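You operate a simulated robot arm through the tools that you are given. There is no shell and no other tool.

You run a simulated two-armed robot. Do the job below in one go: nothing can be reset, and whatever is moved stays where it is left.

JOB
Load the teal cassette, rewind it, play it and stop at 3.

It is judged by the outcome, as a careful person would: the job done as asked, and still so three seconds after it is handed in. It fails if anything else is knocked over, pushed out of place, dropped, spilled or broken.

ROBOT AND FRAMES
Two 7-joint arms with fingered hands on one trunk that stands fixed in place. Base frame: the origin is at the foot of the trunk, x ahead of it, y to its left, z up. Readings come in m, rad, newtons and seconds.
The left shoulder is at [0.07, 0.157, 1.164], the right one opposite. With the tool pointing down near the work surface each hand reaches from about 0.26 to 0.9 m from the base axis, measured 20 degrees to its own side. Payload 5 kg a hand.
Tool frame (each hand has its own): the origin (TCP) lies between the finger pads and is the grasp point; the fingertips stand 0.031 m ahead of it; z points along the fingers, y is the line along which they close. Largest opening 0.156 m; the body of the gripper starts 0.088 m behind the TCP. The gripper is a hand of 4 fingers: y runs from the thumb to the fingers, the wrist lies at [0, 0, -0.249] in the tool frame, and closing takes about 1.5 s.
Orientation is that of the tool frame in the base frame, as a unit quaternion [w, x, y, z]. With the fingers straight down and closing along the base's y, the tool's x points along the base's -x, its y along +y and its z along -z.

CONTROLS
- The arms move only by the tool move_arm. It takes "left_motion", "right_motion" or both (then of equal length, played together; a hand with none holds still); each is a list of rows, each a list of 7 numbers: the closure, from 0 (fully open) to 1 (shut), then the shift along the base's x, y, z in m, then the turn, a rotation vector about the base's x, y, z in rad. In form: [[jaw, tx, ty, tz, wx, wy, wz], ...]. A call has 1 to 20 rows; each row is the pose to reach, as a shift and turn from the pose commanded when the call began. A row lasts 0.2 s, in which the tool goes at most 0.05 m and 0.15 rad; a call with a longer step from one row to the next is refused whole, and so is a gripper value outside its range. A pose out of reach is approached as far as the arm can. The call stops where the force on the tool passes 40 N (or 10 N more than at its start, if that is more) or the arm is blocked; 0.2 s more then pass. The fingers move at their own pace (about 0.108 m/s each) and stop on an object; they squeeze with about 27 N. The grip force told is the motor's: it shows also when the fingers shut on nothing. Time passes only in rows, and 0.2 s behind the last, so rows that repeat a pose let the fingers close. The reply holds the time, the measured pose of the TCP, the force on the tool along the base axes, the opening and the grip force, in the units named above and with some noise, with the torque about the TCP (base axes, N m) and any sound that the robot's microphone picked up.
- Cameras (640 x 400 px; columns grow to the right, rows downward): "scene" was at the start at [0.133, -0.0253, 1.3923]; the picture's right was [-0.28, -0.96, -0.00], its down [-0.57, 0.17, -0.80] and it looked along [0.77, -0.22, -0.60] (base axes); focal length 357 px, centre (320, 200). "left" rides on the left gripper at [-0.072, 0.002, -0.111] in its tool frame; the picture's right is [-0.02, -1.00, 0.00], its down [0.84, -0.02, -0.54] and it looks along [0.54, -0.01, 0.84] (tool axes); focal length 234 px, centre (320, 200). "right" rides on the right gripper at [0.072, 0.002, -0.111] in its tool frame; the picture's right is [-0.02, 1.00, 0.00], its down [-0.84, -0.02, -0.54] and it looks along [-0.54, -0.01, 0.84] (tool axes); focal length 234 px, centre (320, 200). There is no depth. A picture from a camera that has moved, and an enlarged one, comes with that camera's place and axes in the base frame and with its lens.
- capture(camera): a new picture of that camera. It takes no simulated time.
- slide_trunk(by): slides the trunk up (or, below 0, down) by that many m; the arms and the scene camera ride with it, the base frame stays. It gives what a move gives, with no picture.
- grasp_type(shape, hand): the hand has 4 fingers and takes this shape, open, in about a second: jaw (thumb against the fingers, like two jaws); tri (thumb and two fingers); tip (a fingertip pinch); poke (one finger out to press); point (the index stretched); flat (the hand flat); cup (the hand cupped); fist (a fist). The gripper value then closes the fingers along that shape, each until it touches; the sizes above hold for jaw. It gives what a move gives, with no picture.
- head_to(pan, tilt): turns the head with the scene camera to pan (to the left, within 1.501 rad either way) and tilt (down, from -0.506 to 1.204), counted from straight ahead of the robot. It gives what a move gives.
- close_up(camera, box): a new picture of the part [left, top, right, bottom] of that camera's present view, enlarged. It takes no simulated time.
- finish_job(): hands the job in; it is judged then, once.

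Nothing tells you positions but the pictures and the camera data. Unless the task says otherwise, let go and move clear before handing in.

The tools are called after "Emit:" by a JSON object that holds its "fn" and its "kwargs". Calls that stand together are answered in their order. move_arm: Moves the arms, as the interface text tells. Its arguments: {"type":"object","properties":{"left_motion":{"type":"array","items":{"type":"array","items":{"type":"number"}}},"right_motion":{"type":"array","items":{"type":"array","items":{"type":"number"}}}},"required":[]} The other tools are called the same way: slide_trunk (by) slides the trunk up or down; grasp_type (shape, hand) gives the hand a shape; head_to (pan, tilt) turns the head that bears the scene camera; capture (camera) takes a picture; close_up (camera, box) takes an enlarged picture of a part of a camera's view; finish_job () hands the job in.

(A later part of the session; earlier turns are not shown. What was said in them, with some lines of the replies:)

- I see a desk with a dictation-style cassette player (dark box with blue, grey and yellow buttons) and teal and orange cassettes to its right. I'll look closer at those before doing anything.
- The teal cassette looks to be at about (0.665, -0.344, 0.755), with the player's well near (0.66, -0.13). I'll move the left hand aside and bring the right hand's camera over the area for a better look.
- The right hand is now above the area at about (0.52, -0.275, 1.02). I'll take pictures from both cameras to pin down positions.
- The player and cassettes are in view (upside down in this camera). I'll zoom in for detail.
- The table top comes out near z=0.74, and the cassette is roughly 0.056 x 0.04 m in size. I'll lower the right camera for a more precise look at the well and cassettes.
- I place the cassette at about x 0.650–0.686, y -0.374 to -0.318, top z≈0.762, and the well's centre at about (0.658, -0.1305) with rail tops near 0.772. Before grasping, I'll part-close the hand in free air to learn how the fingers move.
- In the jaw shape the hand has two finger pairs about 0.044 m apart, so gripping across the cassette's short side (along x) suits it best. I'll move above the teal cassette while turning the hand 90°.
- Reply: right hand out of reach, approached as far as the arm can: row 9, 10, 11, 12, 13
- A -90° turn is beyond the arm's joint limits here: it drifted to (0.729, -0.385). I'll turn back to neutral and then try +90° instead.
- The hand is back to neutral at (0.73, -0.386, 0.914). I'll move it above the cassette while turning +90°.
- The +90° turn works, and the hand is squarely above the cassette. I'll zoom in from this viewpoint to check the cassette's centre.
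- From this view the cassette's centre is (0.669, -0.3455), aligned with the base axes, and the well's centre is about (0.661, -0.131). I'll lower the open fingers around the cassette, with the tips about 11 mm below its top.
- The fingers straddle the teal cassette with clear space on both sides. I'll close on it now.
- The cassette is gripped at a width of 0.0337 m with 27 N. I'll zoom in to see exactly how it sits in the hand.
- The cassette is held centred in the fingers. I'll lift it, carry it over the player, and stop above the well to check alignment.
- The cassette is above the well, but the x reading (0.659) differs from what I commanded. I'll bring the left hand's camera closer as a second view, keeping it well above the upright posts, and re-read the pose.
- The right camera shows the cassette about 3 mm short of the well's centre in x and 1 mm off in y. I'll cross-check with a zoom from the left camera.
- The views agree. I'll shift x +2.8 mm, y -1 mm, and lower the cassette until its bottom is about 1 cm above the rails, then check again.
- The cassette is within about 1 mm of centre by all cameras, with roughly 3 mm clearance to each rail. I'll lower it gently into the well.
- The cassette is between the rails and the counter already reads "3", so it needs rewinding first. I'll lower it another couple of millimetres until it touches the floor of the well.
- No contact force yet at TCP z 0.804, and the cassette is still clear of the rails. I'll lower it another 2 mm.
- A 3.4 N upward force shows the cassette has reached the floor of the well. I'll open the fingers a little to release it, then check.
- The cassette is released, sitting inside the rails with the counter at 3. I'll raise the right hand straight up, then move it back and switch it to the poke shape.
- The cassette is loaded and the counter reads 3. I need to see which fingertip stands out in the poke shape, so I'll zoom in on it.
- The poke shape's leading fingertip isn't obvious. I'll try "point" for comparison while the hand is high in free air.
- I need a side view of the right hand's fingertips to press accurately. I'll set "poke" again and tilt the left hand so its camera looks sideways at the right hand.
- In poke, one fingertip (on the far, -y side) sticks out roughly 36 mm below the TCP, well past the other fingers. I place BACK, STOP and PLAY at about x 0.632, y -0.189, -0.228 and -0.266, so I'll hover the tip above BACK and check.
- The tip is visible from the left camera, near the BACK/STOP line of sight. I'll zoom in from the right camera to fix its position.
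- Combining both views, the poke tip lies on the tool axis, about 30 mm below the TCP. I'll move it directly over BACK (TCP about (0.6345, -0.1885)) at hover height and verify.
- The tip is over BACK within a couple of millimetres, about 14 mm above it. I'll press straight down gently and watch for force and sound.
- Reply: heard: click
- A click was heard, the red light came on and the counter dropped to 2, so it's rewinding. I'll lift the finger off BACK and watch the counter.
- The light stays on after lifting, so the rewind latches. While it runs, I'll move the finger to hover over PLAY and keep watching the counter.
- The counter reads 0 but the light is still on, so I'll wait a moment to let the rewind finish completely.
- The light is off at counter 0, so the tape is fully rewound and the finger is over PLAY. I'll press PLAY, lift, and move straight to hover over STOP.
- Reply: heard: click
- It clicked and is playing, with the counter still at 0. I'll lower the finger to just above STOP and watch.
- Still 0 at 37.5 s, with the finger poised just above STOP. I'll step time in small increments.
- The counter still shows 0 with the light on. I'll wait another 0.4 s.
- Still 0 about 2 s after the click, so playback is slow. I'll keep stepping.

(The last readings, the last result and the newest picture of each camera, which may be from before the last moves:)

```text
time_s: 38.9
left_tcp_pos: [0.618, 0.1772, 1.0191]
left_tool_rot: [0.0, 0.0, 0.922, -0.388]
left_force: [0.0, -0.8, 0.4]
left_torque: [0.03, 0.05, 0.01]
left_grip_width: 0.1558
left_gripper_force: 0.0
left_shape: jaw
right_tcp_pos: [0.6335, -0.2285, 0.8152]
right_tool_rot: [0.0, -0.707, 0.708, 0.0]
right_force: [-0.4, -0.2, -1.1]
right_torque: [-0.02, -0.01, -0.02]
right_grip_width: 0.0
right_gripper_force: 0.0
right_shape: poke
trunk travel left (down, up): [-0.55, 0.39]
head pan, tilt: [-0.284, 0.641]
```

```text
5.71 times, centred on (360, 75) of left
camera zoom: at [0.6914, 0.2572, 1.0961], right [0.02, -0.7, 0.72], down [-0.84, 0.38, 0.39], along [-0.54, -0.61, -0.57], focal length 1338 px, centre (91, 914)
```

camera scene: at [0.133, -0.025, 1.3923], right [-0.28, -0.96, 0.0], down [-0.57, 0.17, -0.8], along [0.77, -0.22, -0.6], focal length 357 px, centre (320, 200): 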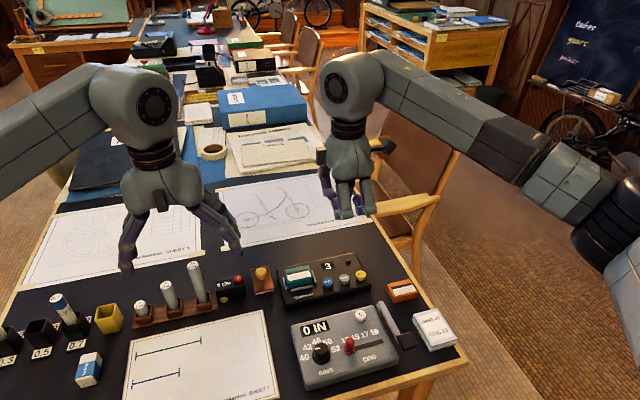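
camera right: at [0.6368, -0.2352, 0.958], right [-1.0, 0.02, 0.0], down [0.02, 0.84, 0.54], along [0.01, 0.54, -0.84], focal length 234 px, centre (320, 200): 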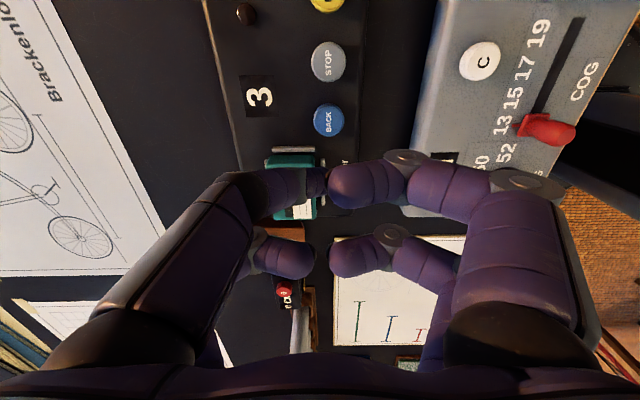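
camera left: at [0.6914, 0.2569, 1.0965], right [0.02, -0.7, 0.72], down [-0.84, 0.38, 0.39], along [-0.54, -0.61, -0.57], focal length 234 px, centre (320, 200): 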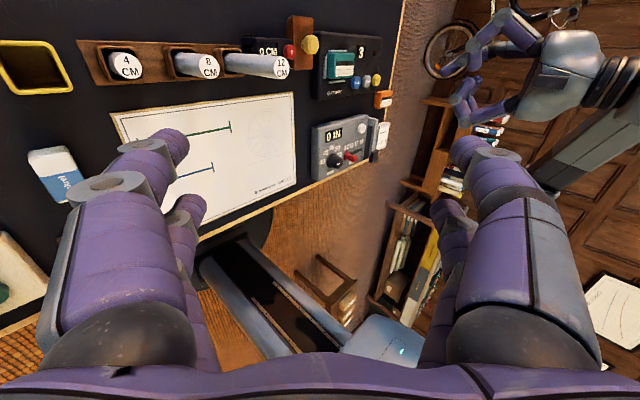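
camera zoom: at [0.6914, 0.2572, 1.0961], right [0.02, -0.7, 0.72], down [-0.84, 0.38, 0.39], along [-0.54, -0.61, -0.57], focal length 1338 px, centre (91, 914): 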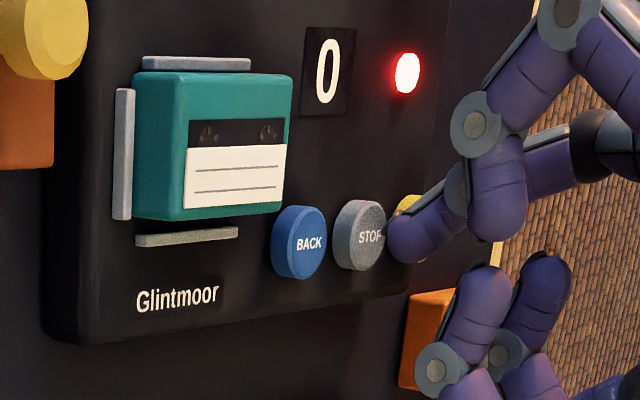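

Still 0 with the light on. I'll continue waiting in short steps until the counter advances, to learn the rate.

Emit:
{"fn": "move_arm", "kwargs": {"right_motion": [[0, 0, 0, 0, 0, 0, 0], [0, 0, 0, 0, 0, 0, 0], [0, 0, 0, 0, 0, 0, 0]]}}

Emit:
{"fn": "close_up", "kwargs": {"camera": "left", "box": [310, 40, 410, 110]}}

```text
time_s: 39.7
left_tcp_pos: [0.6184, 0.1767, 1.0195]
left_tool_rot: [0.0, 0.0, 0.921, -0.389]
left_force: [0.2, -0.2, -0.2]
left_torque: [0.0, 0.04, 0.02]
left_grip_width: 0.156
left_gripper_force: 0.1
left_shape: jaw
right_tcp_pos: [0.6345, -0.2299, 0.8147]
right_tool_rot: [0.0, -0.707, 0.707, 0.0]
right_force: [0.5, 0.2, -0.7]
right_torque: [0.01, 0.03, 0.03]
right_grip_width: 0.0
right_gripper_force: 0.1
right_shape: poke
trunk travel left (down, up): [-0.55, 0.39]
head pan, tilt: [-0.284, 0.641]
```

```text
5.71 times, centred on (360, 75) of left
camera zoom: at [0.6913, 0.2572, 1.0961], right [0.02, -0.7, 0.72], down [-0.84, 0.38, 0.39], along [-0.54, -0.61, -0.57], focal length 1338 px, centre (91, 914)
```

zoom: 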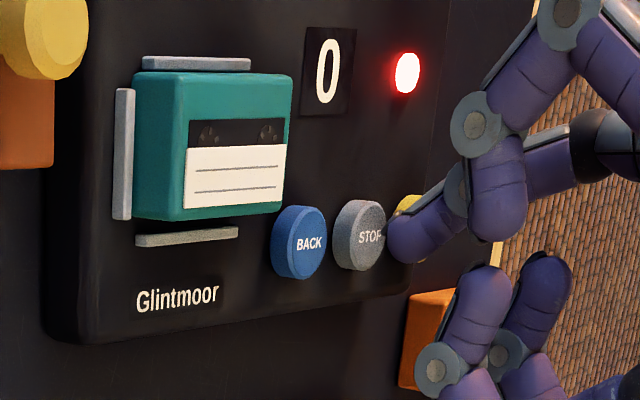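

Emit:
{"fn": "move_arm", "kwargs": {"right_motion": [[0, 0, 0, 0, 0, 0, 0], [0, 0, 0, 0, 0, 0, 0], [0, 0, 0, 0, 0, 0, 0]]}}

Emit:
{"fn": "close_up", "kwargs": {"camera": "left", "box": [310, 40, 410, 110]}}

```text
time_s: 40.5
left_tcp_pos: [0.6184, 0.1767, 1.0193]
left_tool_rot: [0.0, 0.0, 0.921, -0.389]
left_force: [-0.8, 0.0, 0.8]
left_torque: [0.03, -0.02, 0.01]
left_grip_width: 0.1559
left_gripper_force: 0.1
left_shape: jaw
right_tcp_pos: [0.6336, -0.2288, 0.8148]
right_tool_rot: [0.0, -0.707, 0.707, 0.0]
right_force: [0.0, 0.6, -0.5]
right_torque: [0.03, 0.03, -0.01]
right_grip_width: 0.0001
right_gripper_force: 0.0
right_shape: poke
trunk travel left (down, up): [-0.55, 0.39]
head pan, tilt: [-0.284, 0.641]
```

```text
5.71 times, centred on (360, 75) of left
camera zoom: at [0.6914, 0.2573, 1.0961], right [0.02, -0.7, 0.72], down [-0.84, 0.38, 0.39], along [-0.54, -0.61, -0.57], focal length 1338 px, centre (91, 914)
```

zoom: 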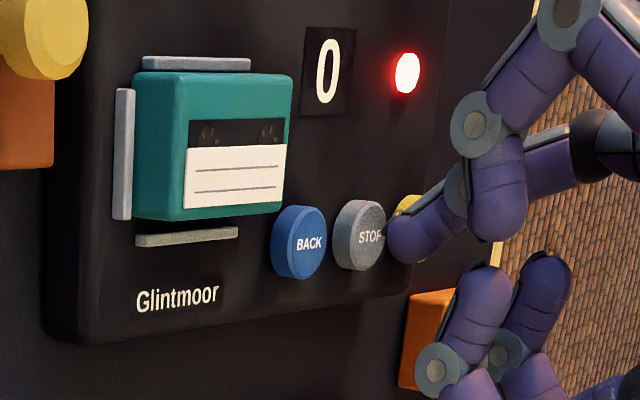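

More than 4 s in, it's still 0 with the light on. I'll keep watching, in steps of about a second.

Emit:
{"fn": "move_arm", "kwargs": {"right_motion": [[0, 0, 0, 0, 0, 0, 0], [0, 0, 0, 0, 0, 0, 0], [0, 0, 0, 0, 0, 0, 0], [0, 0, 0, 0, 0, 0, 0]]}}

Emit:
{"fn": "close_up", "kwargs": {"camera": "left", "box": [310, 40, 410, 110]}}

```text
time_s: 41.5
left_tcp_pos: [0.6193, 0.1766, 1.0198]
left_tool_rot: [0.0, 0.0, 0.921, -0.389]
left_force: [0.0, 0.0, 0.8]
left_torque: [0.0, -0.01, 0.02]
left_grip_width: 0.1558
left_gripper_force: 0.0
left_shape: jaw
right_tcp_pos: [0.634, -0.2294, 0.8158]
right_tool_rot: [0.0, 0.707, -0.707, 0.0]
right_force: [0.6, 1.3, 0.5]
right_torque: [-0.03, 0.02, 0.0]
right_grip_width: 0.0001
right_gripper_force: 0.1
right_shape: poke
trunk travel left (down, up): [-0.55, 0.39]
head pan, tilt: [-0.284, 0.641]
```

```text
5.71 times, centred on (360, 75) of left
camera zoom: at [0.6914, 0.2573, 1.0961], right [0.02, -0.7, 0.72], down [-0.84, 0.38, 0.39], along [-0.54, -0.61, -0.57], focal length 1338 px, centre (91, 914)
```

zoom: 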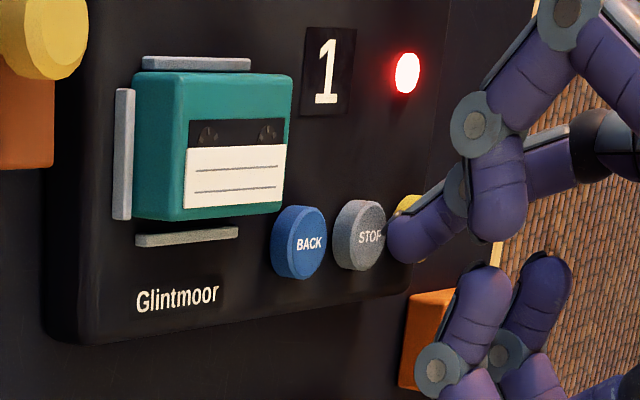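

The counter changed to 1 between 40.5 and 41.5 s, roughly 4–5 s per count. I'll wait through most of the next count before watching closely again.

Emit:
{"fn": "move_arm", "kwargs": {"right_motion": [[0, 0, 0, 0, 0, 0, 0], [0, 0, 0, 0, 0, 0, 0], [0, 0, 0, 0, 0, 0, 0], [0, 0, 0, 0, 0, 0, 0], [0, 0, 0, 0, 0, 0, 0], [0, 0, 0, 0, 0, 0, 0], [0, 0, 0, 0, 0, 0, 0], [0, 0, 0, 0, 0, 0, 0], [0, 0, 0, 0, 0, 0, 0], [0, 0, 0, 0, 0, 0, 0], [0, 0, 0, 0, 0, 0, 0], [0, 0, 0, 0, 0, 0, 0], [0, 0, 0, 0, 0, 0, 0], [0, 0, 0, 0, 0, 0, 0], [0, 0, 0, 0, 0, 0, 0]]}}

Emit:
{"fn": "close_up", "kwargs": {"camera": "left", "box": [310, 40, 410, 110]}}

```text
time_s: 44.7
left_tcp_pos: [0.6192, 0.1779, 1.0203]
left_tool_rot: [0.0, 0.0, 0.921, -0.389]
left_force: [-1.0, 0.0, 0.6]
left_torque: [0.02, -0.01, -0.02]
left_grip_width: 0.1559
left_gripper_force: 0.0
left_shape: jaw
right_tcp_pos: [0.6332, -0.2284, 0.8157]
right_tool_rot: [0.001, -0.707, 0.707, 0.001]
right_force: [-0.1, -0.1, 0.2]
right_torque: [0.04, 0.02, -0.04]
right_grip_width: 0.0
right_gripper_force: 0.3
right_shape: poke
trunk travel left (down, up): [-0.55, 0.39]
head pan, tilt: [-0.284, 0.641]
```

```text
5.71 times, centred on (360, 75) of left
camera zoom: at [0.6914, 0.2573, 1.0961], right [0.02, -0.7, 0.72], down [-0.84, 0.38, 0.39], along [-0.54, -0.61, -0.57], focal length 1338 px, centre (91, 914)
```

zoom: 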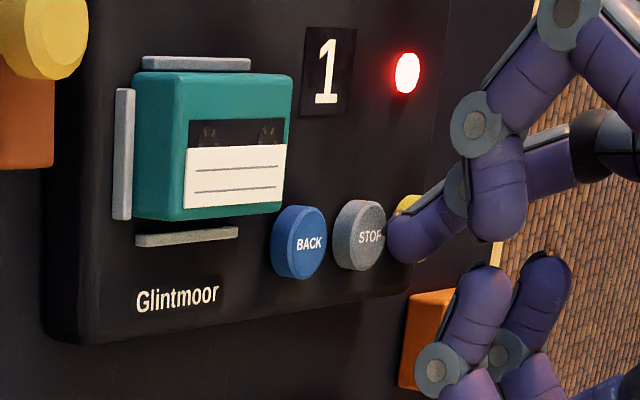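

Still 1 at 44.7 s. I'll step more finely to catch the change to 2.

Emit:
{"fn": "move_arm", "kwargs": {"right_motion": [[0, 0, 0, 0, 0, 0, 0], [0, 0, 0, 0, 0, 0, 0], [0, 0, 0, 0, 0, 0, 0]]}}

Emit:
{"fn": "close_up", "kwargs": {"camera": "left", "box": [310, 40, 410, 110]}}

```text
time_s: 45.5
left_tcp_pos: [0.6193, 0.1761, 1.0198]
left_tool_rot: [0.001, 0.0, 0.921, -0.389]
left_force: [-0.7, 0.8, 0.8]
left_torque: [0.01, -0.01, 0.0]
left_grip_width: 0.1559
left_gripper_force: 0.1
left_shape: jaw
right_tcp_pos: [0.6333, -0.2285, 0.8149]
right_tool_rot: [0.0, -0.707, 0.707, 0.0]
right_force: [1.0, 0.1, 0.2]
right_torque: [0.01, 0.0, -0.02]
right_grip_width: 0.0
right_gripper_force: 0.0
right_shape: poke
trunk travel left (down, up): [-0.55, 0.39]
head pan, tilt: [-0.284, 0.641]
```

```text
5.71 times, centred on (360, 75) of left
camera zoom: at [0.6913, 0.2572, 1.0961], right [0.02, -0.7, 0.72], down [-0.84, 0.38, 0.39], along [-0.54, -0.61, -0.57], focal length 1338 px, centre (91, 914)
```

zoom: 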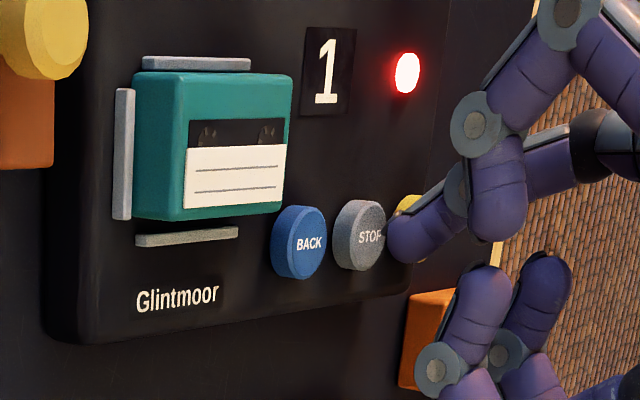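

Emit:
{"fn": "move_arm", "kwargs": {"right_motion": [[0, 0, 0, 0, 0, 0, 0], [0, 0, 0, 0, 0, 0, 0]]}}

Emit:
{"fn": "close_up", "kwargs": {"camera": "left", "box": [310, 40, 410, 110]}}

```text
time_s: 46.1
left_tcp_pos: [0.6175, 0.1762, 1.0203]
left_tool_rot: [0.0, -0.001, 0.921, -0.389]
left_force: [0.6, 0.0, -0.6]
left_torque: [-0.01, 0.0, 0.02]
left_grip_width: 0.1558
left_gripper_force: 0.0
left_shape: jaw
right_tcp_pos: [0.6337, -0.2291, 0.8144]
right_tool_rot: [0.001, 0.707, -0.707, -0.001]
right_force: [0.2, 0.0, -0.3]
right_torque: [-0.01, 0.01, 0.01]
right_grip_width: 0.0
right_gripper_force: 0.1
right_shape: poke
trunk travel left (down, up): [-0.55, 0.39]
head pan, tilt: [-0.284, 0.641]
```

```text
5.71 times, centred on (360, 75) of left
camera zoom: at [0.6913, 0.2572, 1.0961], right [0.02, -0.7, 0.72], down [-0.84, 0.38, 0.39], along [-0.54, -0.61, -0.57], focal length 1338 px, centre (91, 914)
```

zoom: 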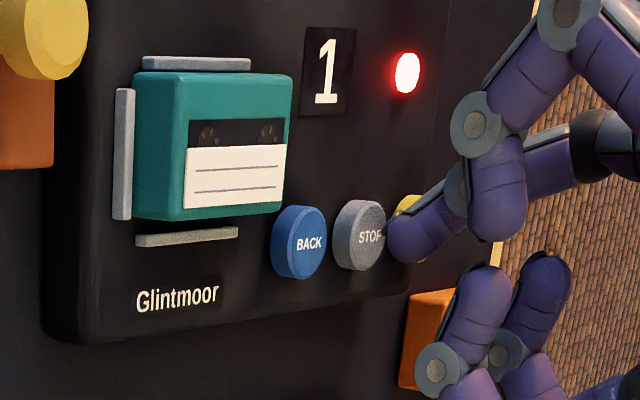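

Emit:
{"fn": "move_arm", "kwargs": {"right_motion": [[0, 0, 0, 0, 0, 0, 0], [0, 0, 0, 0, 0, 0, 0]]}}

Emit:
{"fn": "close_up", "kwargs": {"camera": "left", "box": [310, 40, 410, 110]}}

```text
time_s: 46.7
left_tcp_pos: [0.6181, 0.1764, 1.0197]
left_tool_rot: [0.001, 0.0, 0.921, -0.389]
left_force: [-0.2, 0.0, -0.8]
left_torque: [-0.03, -0.03, -0.01]
left_grip_width: 0.1559
left_gripper_force: 0.1
left_shape: jaw
right_tcp_pos: [0.6337, -0.2287, 0.8148]
right_tool_rot: [-0.001, -0.706, 0.708, 0.001]
right_force: [-0.3, 0.2, -0.5]
right_torque: [-0.01, -0.02, 0.01]
right_grip_width: 0.0
right_gripper_force: 0.1
right_shape: poke
trunk travel left (down, up): [-0.55, 0.39]
head pan, tilt: [-0.284, 0.641]
```

```text
5.71 times, centred on (360, 75) of left
camera zoom: at [0.6914, 0.2573, 1.0961], right [0.02, -0.7, 0.72], down [-0.84, 0.38, 0.39], along [-0.54, -0.61, -0.57], focal length 1338 px, centre (91, 914)
```

zoom: 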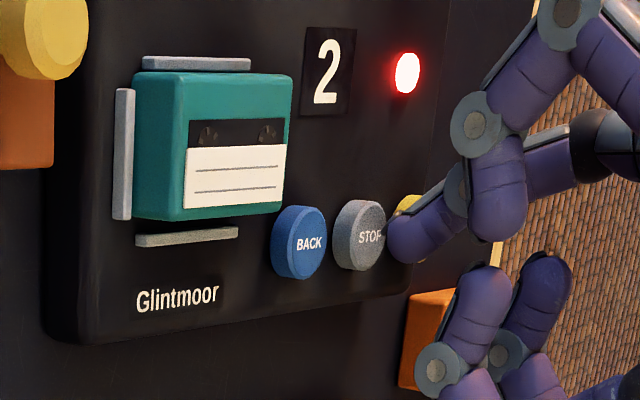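

The counter turned to 2 between 46.1 and 46.7 s, so the period is 5 s and 3 is due around 51.1–51.7 s. I'll wait until just before that.

Emit:
{"fn": "move_arm", "kwargs": {"right_motion": [[0, 0, 0, 0, 0, 0, 0], [0, 0, 0, 0, 0, 0, 0], [0, 0, 0, 0, 0, 0, 0], [0, 0, 0, 0, 0, 0, 0], [0, 0, 0, 0, 0, 0, 0], [0, 0, 0, 0, 0, 0, 0], [0, 0, 0, 0, 0, 0, 0], [0, 0, 0, 0, 0, 0, 0], [0, 0, 0, 0, 0, 0, 0], [0, 0, 0, 0, 0, 0, 0], [0, 0, 0, 0, 0, 0, 0], [0, 0, 0, 0, 0, 0, 0], [0, 0, 0, 0, 0, 0, 0], [0, 0, 0, 0, 0, 0, 0], [0, 0, 0, 0, 0, 0, 0], [0, 0, 0, 0, 0, 0, 0], [0, 0, 0, 0, 0, 0, 0], [0, 0, 0, 0, 0, 0, 0], [0, 0, 0, 0, 0, 0, 0], [0, 0, 0, 0, 0, 0, 0]]}}

Emit:
{"fn": "close_up", "kwargs": {"camera": "left", "box": [310, 40, 410, 110]}}

```text
time_s: 50.9
left_tcp_pos: [0.6177, 0.1769, 1.0194]
left_tool_rot: [0.001, 0.0, 0.921, -0.389]
left_force: [-0.7, 0.1, 0.5]
left_torque: [0.0, -0.02, -0.01]
left_grip_width: 0.1559
left_gripper_force: 0.1
left_shape: jaw
right_tcp_pos: [0.6345, -0.2287, 0.8152]
right_tool_rot: [0.0, -0.707, 0.708, 0.0]
right_force: [0.4, 0.6, -0.2]
right_torque: [-0.01, 0.01, 0.05]
right_grip_width: 0.0
right_gripper_force: 0.1
right_shape: poke
trunk travel left (down, up): [-0.55, 0.39]
head pan, tilt: [-0.284, 0.641]
```

```text
5.71 times, centred on (360, 75) of left
camera zoom: at [0.6914, 0.2573, 1.0961], right [0.02, -0.7, 0.72], down [-0.84, 0.38, 0.39], along [-0.54, -0.61, -0.57], focal length 1338 px, centre (91, 914)
```

zoom: 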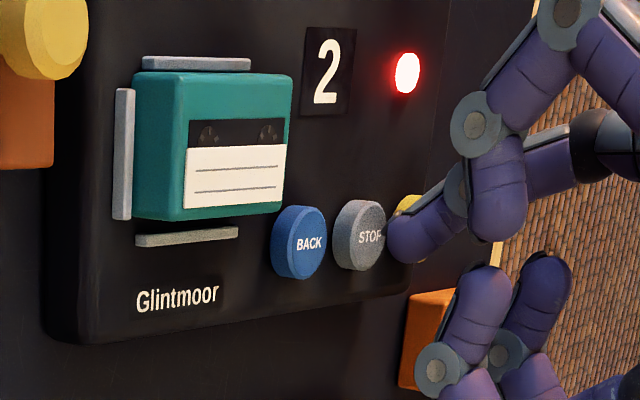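

Still 2 at 50.9 s, as expected. I'll step in 0.4–0.6 s increments until 3 appears.

Emit:
{"fn": "move_arm", "kwargs": {"right_motion": [[0, 0, 0, 0, 0, 0, 0]]}}

Emit:
{"fn": "close_up", "kwargs": {"camera": "left", "box": [310, 40, 410, 110]}}

```text
time_s: 51.3
left_tcp_pos: [0.6187, 0.1762, 1.0199]
left_tool_rot: [0.0, -0.001, 0.921, -0.39]
left_force: [-0.1, 0.6, 0.3]
left_torque: [0.02, -0.03, -0.01]
left_grip_width: 0.156
left_gripper_force: 0.0
left_shape: jaw
right_tcp_pos: [0.6328, -0.2297, 0.8154]
right_tool_rot: [0.0, 0.707, -0.707, 0.0]
right_force: [0.4, 0.7, 0.4]
right_torque: [0.0, 0.0, -0.02]
right_grip_width: 0.0
right_gripper_force: 0.1
right_shape: poke
trunk travel left (down, up): [-0.55, 0.39]
head pan, tilt: [-0.284, 0.641]
```

```text
5.71 times, centred on (360, 75) of left
camera zoom: at [0.6913, 0.2573, 1.0961], right [0.02, -0.7, 0.72], down [-0.84, 0.38, 0.39], along [-0.54, -0.61, -0.57], focal length 1338 px, centre (91, 914)
```

zoom: 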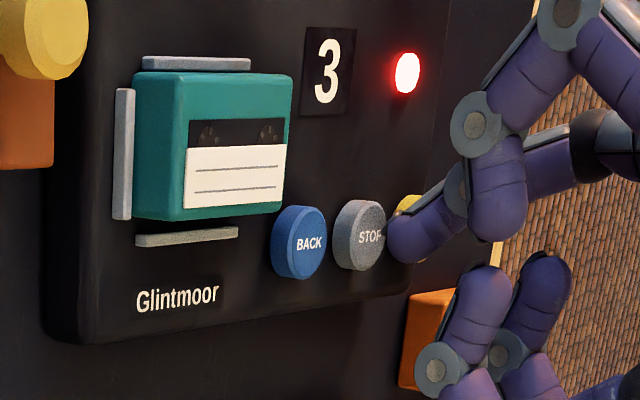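

The counter now shows 3. I'll press STOP straight down and then lift off.

Emit:
{"fn": "move_arm", "kwargs": {"right_motion": [[0, 0, 0, -0.006, 0, 0, 0], [0, 0, 0, -0.01, 0, 0, 0], [0, 0, 0, -0.013, 0, 0, 0], [0, 0, 0, 0.005, 0, 0, 0]]}}

Emit:
{"fn": "close_up", "kwargs": {"camera": "left", "box": [310, 40, 410, 110]}}

```text
time_s: 52.3
left_tcp_pos: [0.6187, 0.1773, 1.0201]
left_tool_rot: [0.0, 0.0, 0.921, -0.389]
left_force: [0.3, 0.8, -0.1]
left_torque: [0.02, -0.02, 0.0]
left_grip_width: 0.156
left_gripper_force: 0.0
left_shape: jaw
right_tcp_pos: [0.6335, -0.2275, 0.8198]
right_tool_rot: [0.0, 0.708, -0.707, 0.0]
right_force: [-0.7, -0.3, -0.1]
right_torque: [-0.01, -0.03, 0.03]
right_grip_width: 0.0
right_gripper_force: 0.1
right_shape: poke
trunk travel left (down, up): [-0.55, 0.39]
head pan, tilt: [-0.284, 0.641]
heard: click
```

```text
5.71 times, centred on (360, 75) of left
camera zoom: at [0.6913, 0.2575, 1.096], right [0.02, -0.7, 0.72], down [-0.84, 0.38, 0.39], along [-0.54, -0.61, -0.57], focal length 1338 px, centre (91, 914)
```

zoom: 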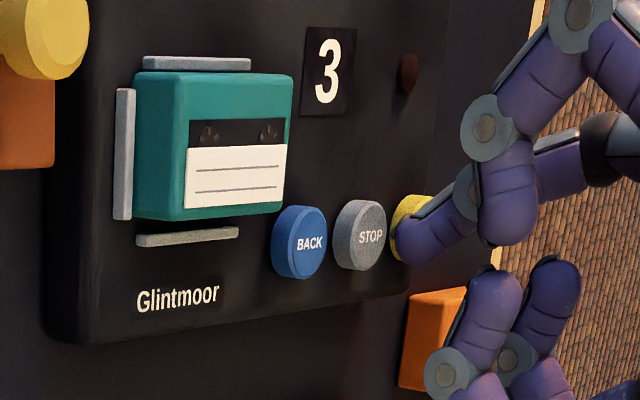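

The click was heard, the light is off and the counter holds at 3. I'll raise the right hand clear, then check the whole scene.

Emit:
{"fn": "move_arm", "kwargs": {"right_motion": [[0, 0, 0, 0.03, 0, 0, 0], [0, 0, -0.01, 0.07, 0, 0, 0], [0, 0, -0.03, 0.11, 0, 0, 0], [0, 0, -0.06, 0.15, 0, 0, 0], [0, 0, -0.09, 0.18, 0, 0, 0], [0, 0, -0.12, 0.2, 0, 0, 0], [0, 0, -0.12, 0.2, 0, 0, 0]]}}

Emit:
{"fn": "capture", "kwargs": {"camera": "scene"}}

Emit:
{"fn": "close_up", "kwargs": {"camera": "scene", "box": [260, 240, 460, 360]}}

Emit:
{"fn": "close_up", "kwargs": {"camera": "left", "box": [310, 40, 410, 110]}}

```text
time_s: 53.9
left_tcp_pos: [0.6191, 0.176, 1.0193]
left_tool_rot: [0.0, 0.0, 0.921, -0.39]
left_force: [1.3, 0.1, 0.1]
left_torque: [-0.03, -0.01, -0.04]
left_grip_width: 0.1557
left_gripper_force: 0.1
left_shape: jaw
right_tcp_pos: [0.6337, -0.351, 1.0225]
right_tool_rot: [0.0, -0.707, 0.707, 0.0]
right_force: [-0.6, 0.1, 0.6]
right_torque: [0.0, -0.02, 0.03]
right_grip_width: 0.0
right_gripper_force: 0.0
right_shape: poke
trunk travel left (down, up): [-0.55, 0.39]
head pan, tilt: [-0.284, 0.641]
```

```text
taken
camera scene: at [0.1333, -0.0246, 1.3922], right [-0.28, -0.96, 0.0], down [-0.57, 0.17, -0.8], along [0.77, -0.22, -0.6], focal length 357 px, centre (320, 200)
```

scene: 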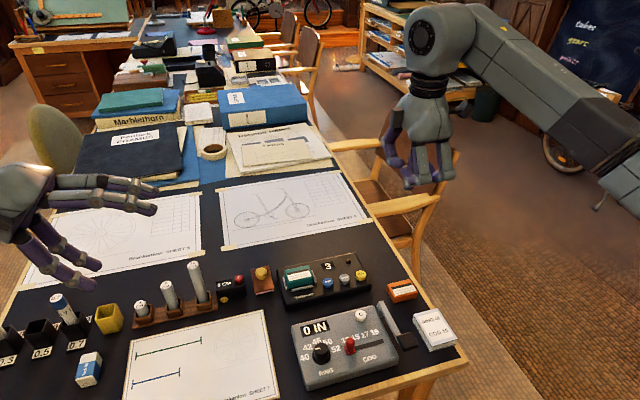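

```text
3.20 times, centred on (360, 300) of scene
camera zoom: at [0.1333, -0.0246, 1.3922], right [-0.28, -0.96, 0.0], down [-0.57, 0.17, -0.8], along [0.77, -0.22, -0.6], focal length 1142 px, centre (192, -120)
```

zoom: 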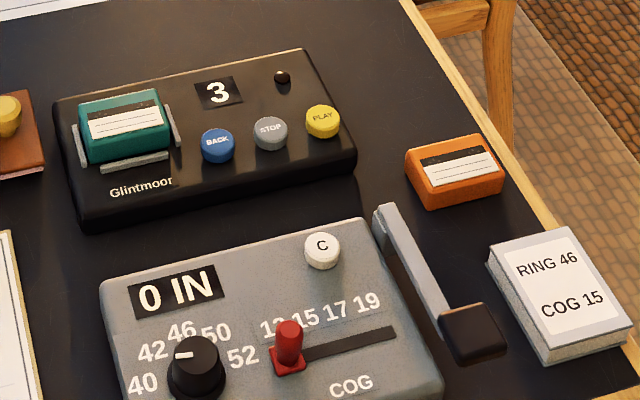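

```text
5.71 times, centred on (360, 75) of left
camera zoom: at [0.6916, 0.2576, 1.0958], right [0.02, -0.7, 0.72], down [-0.84, 0.38, 0.39], along [-0.54, -0.61, -0.57], focal length 1338 px, centre (91, 914)
```

zoom: 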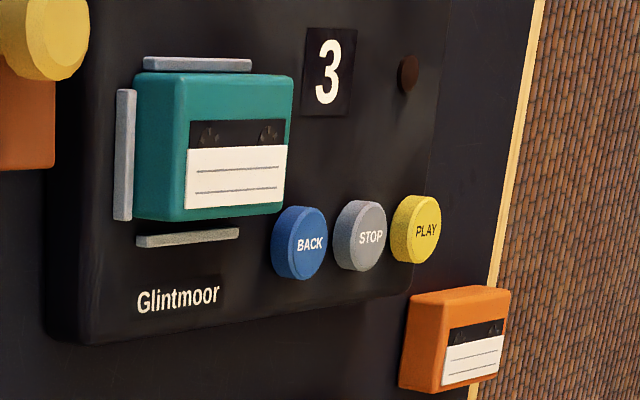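

The teal cassette is seated in the well, the counter holds at 3 with the light off, and nothing else has moved. Both hands are clear, so I'm handing the job in.

Emit:
{"fn": "finish_job", "kwargs": {}}

```text
The job is handed in.
```

The teal cassette is loaded in the player, was rewound to 0, then played and stopped with the counter on 3.

When I handed in, the counter still read 3, the light was off, and both hands were clear. In the last pictures nothing else on the desk had moved. I haven't seen the judging result.
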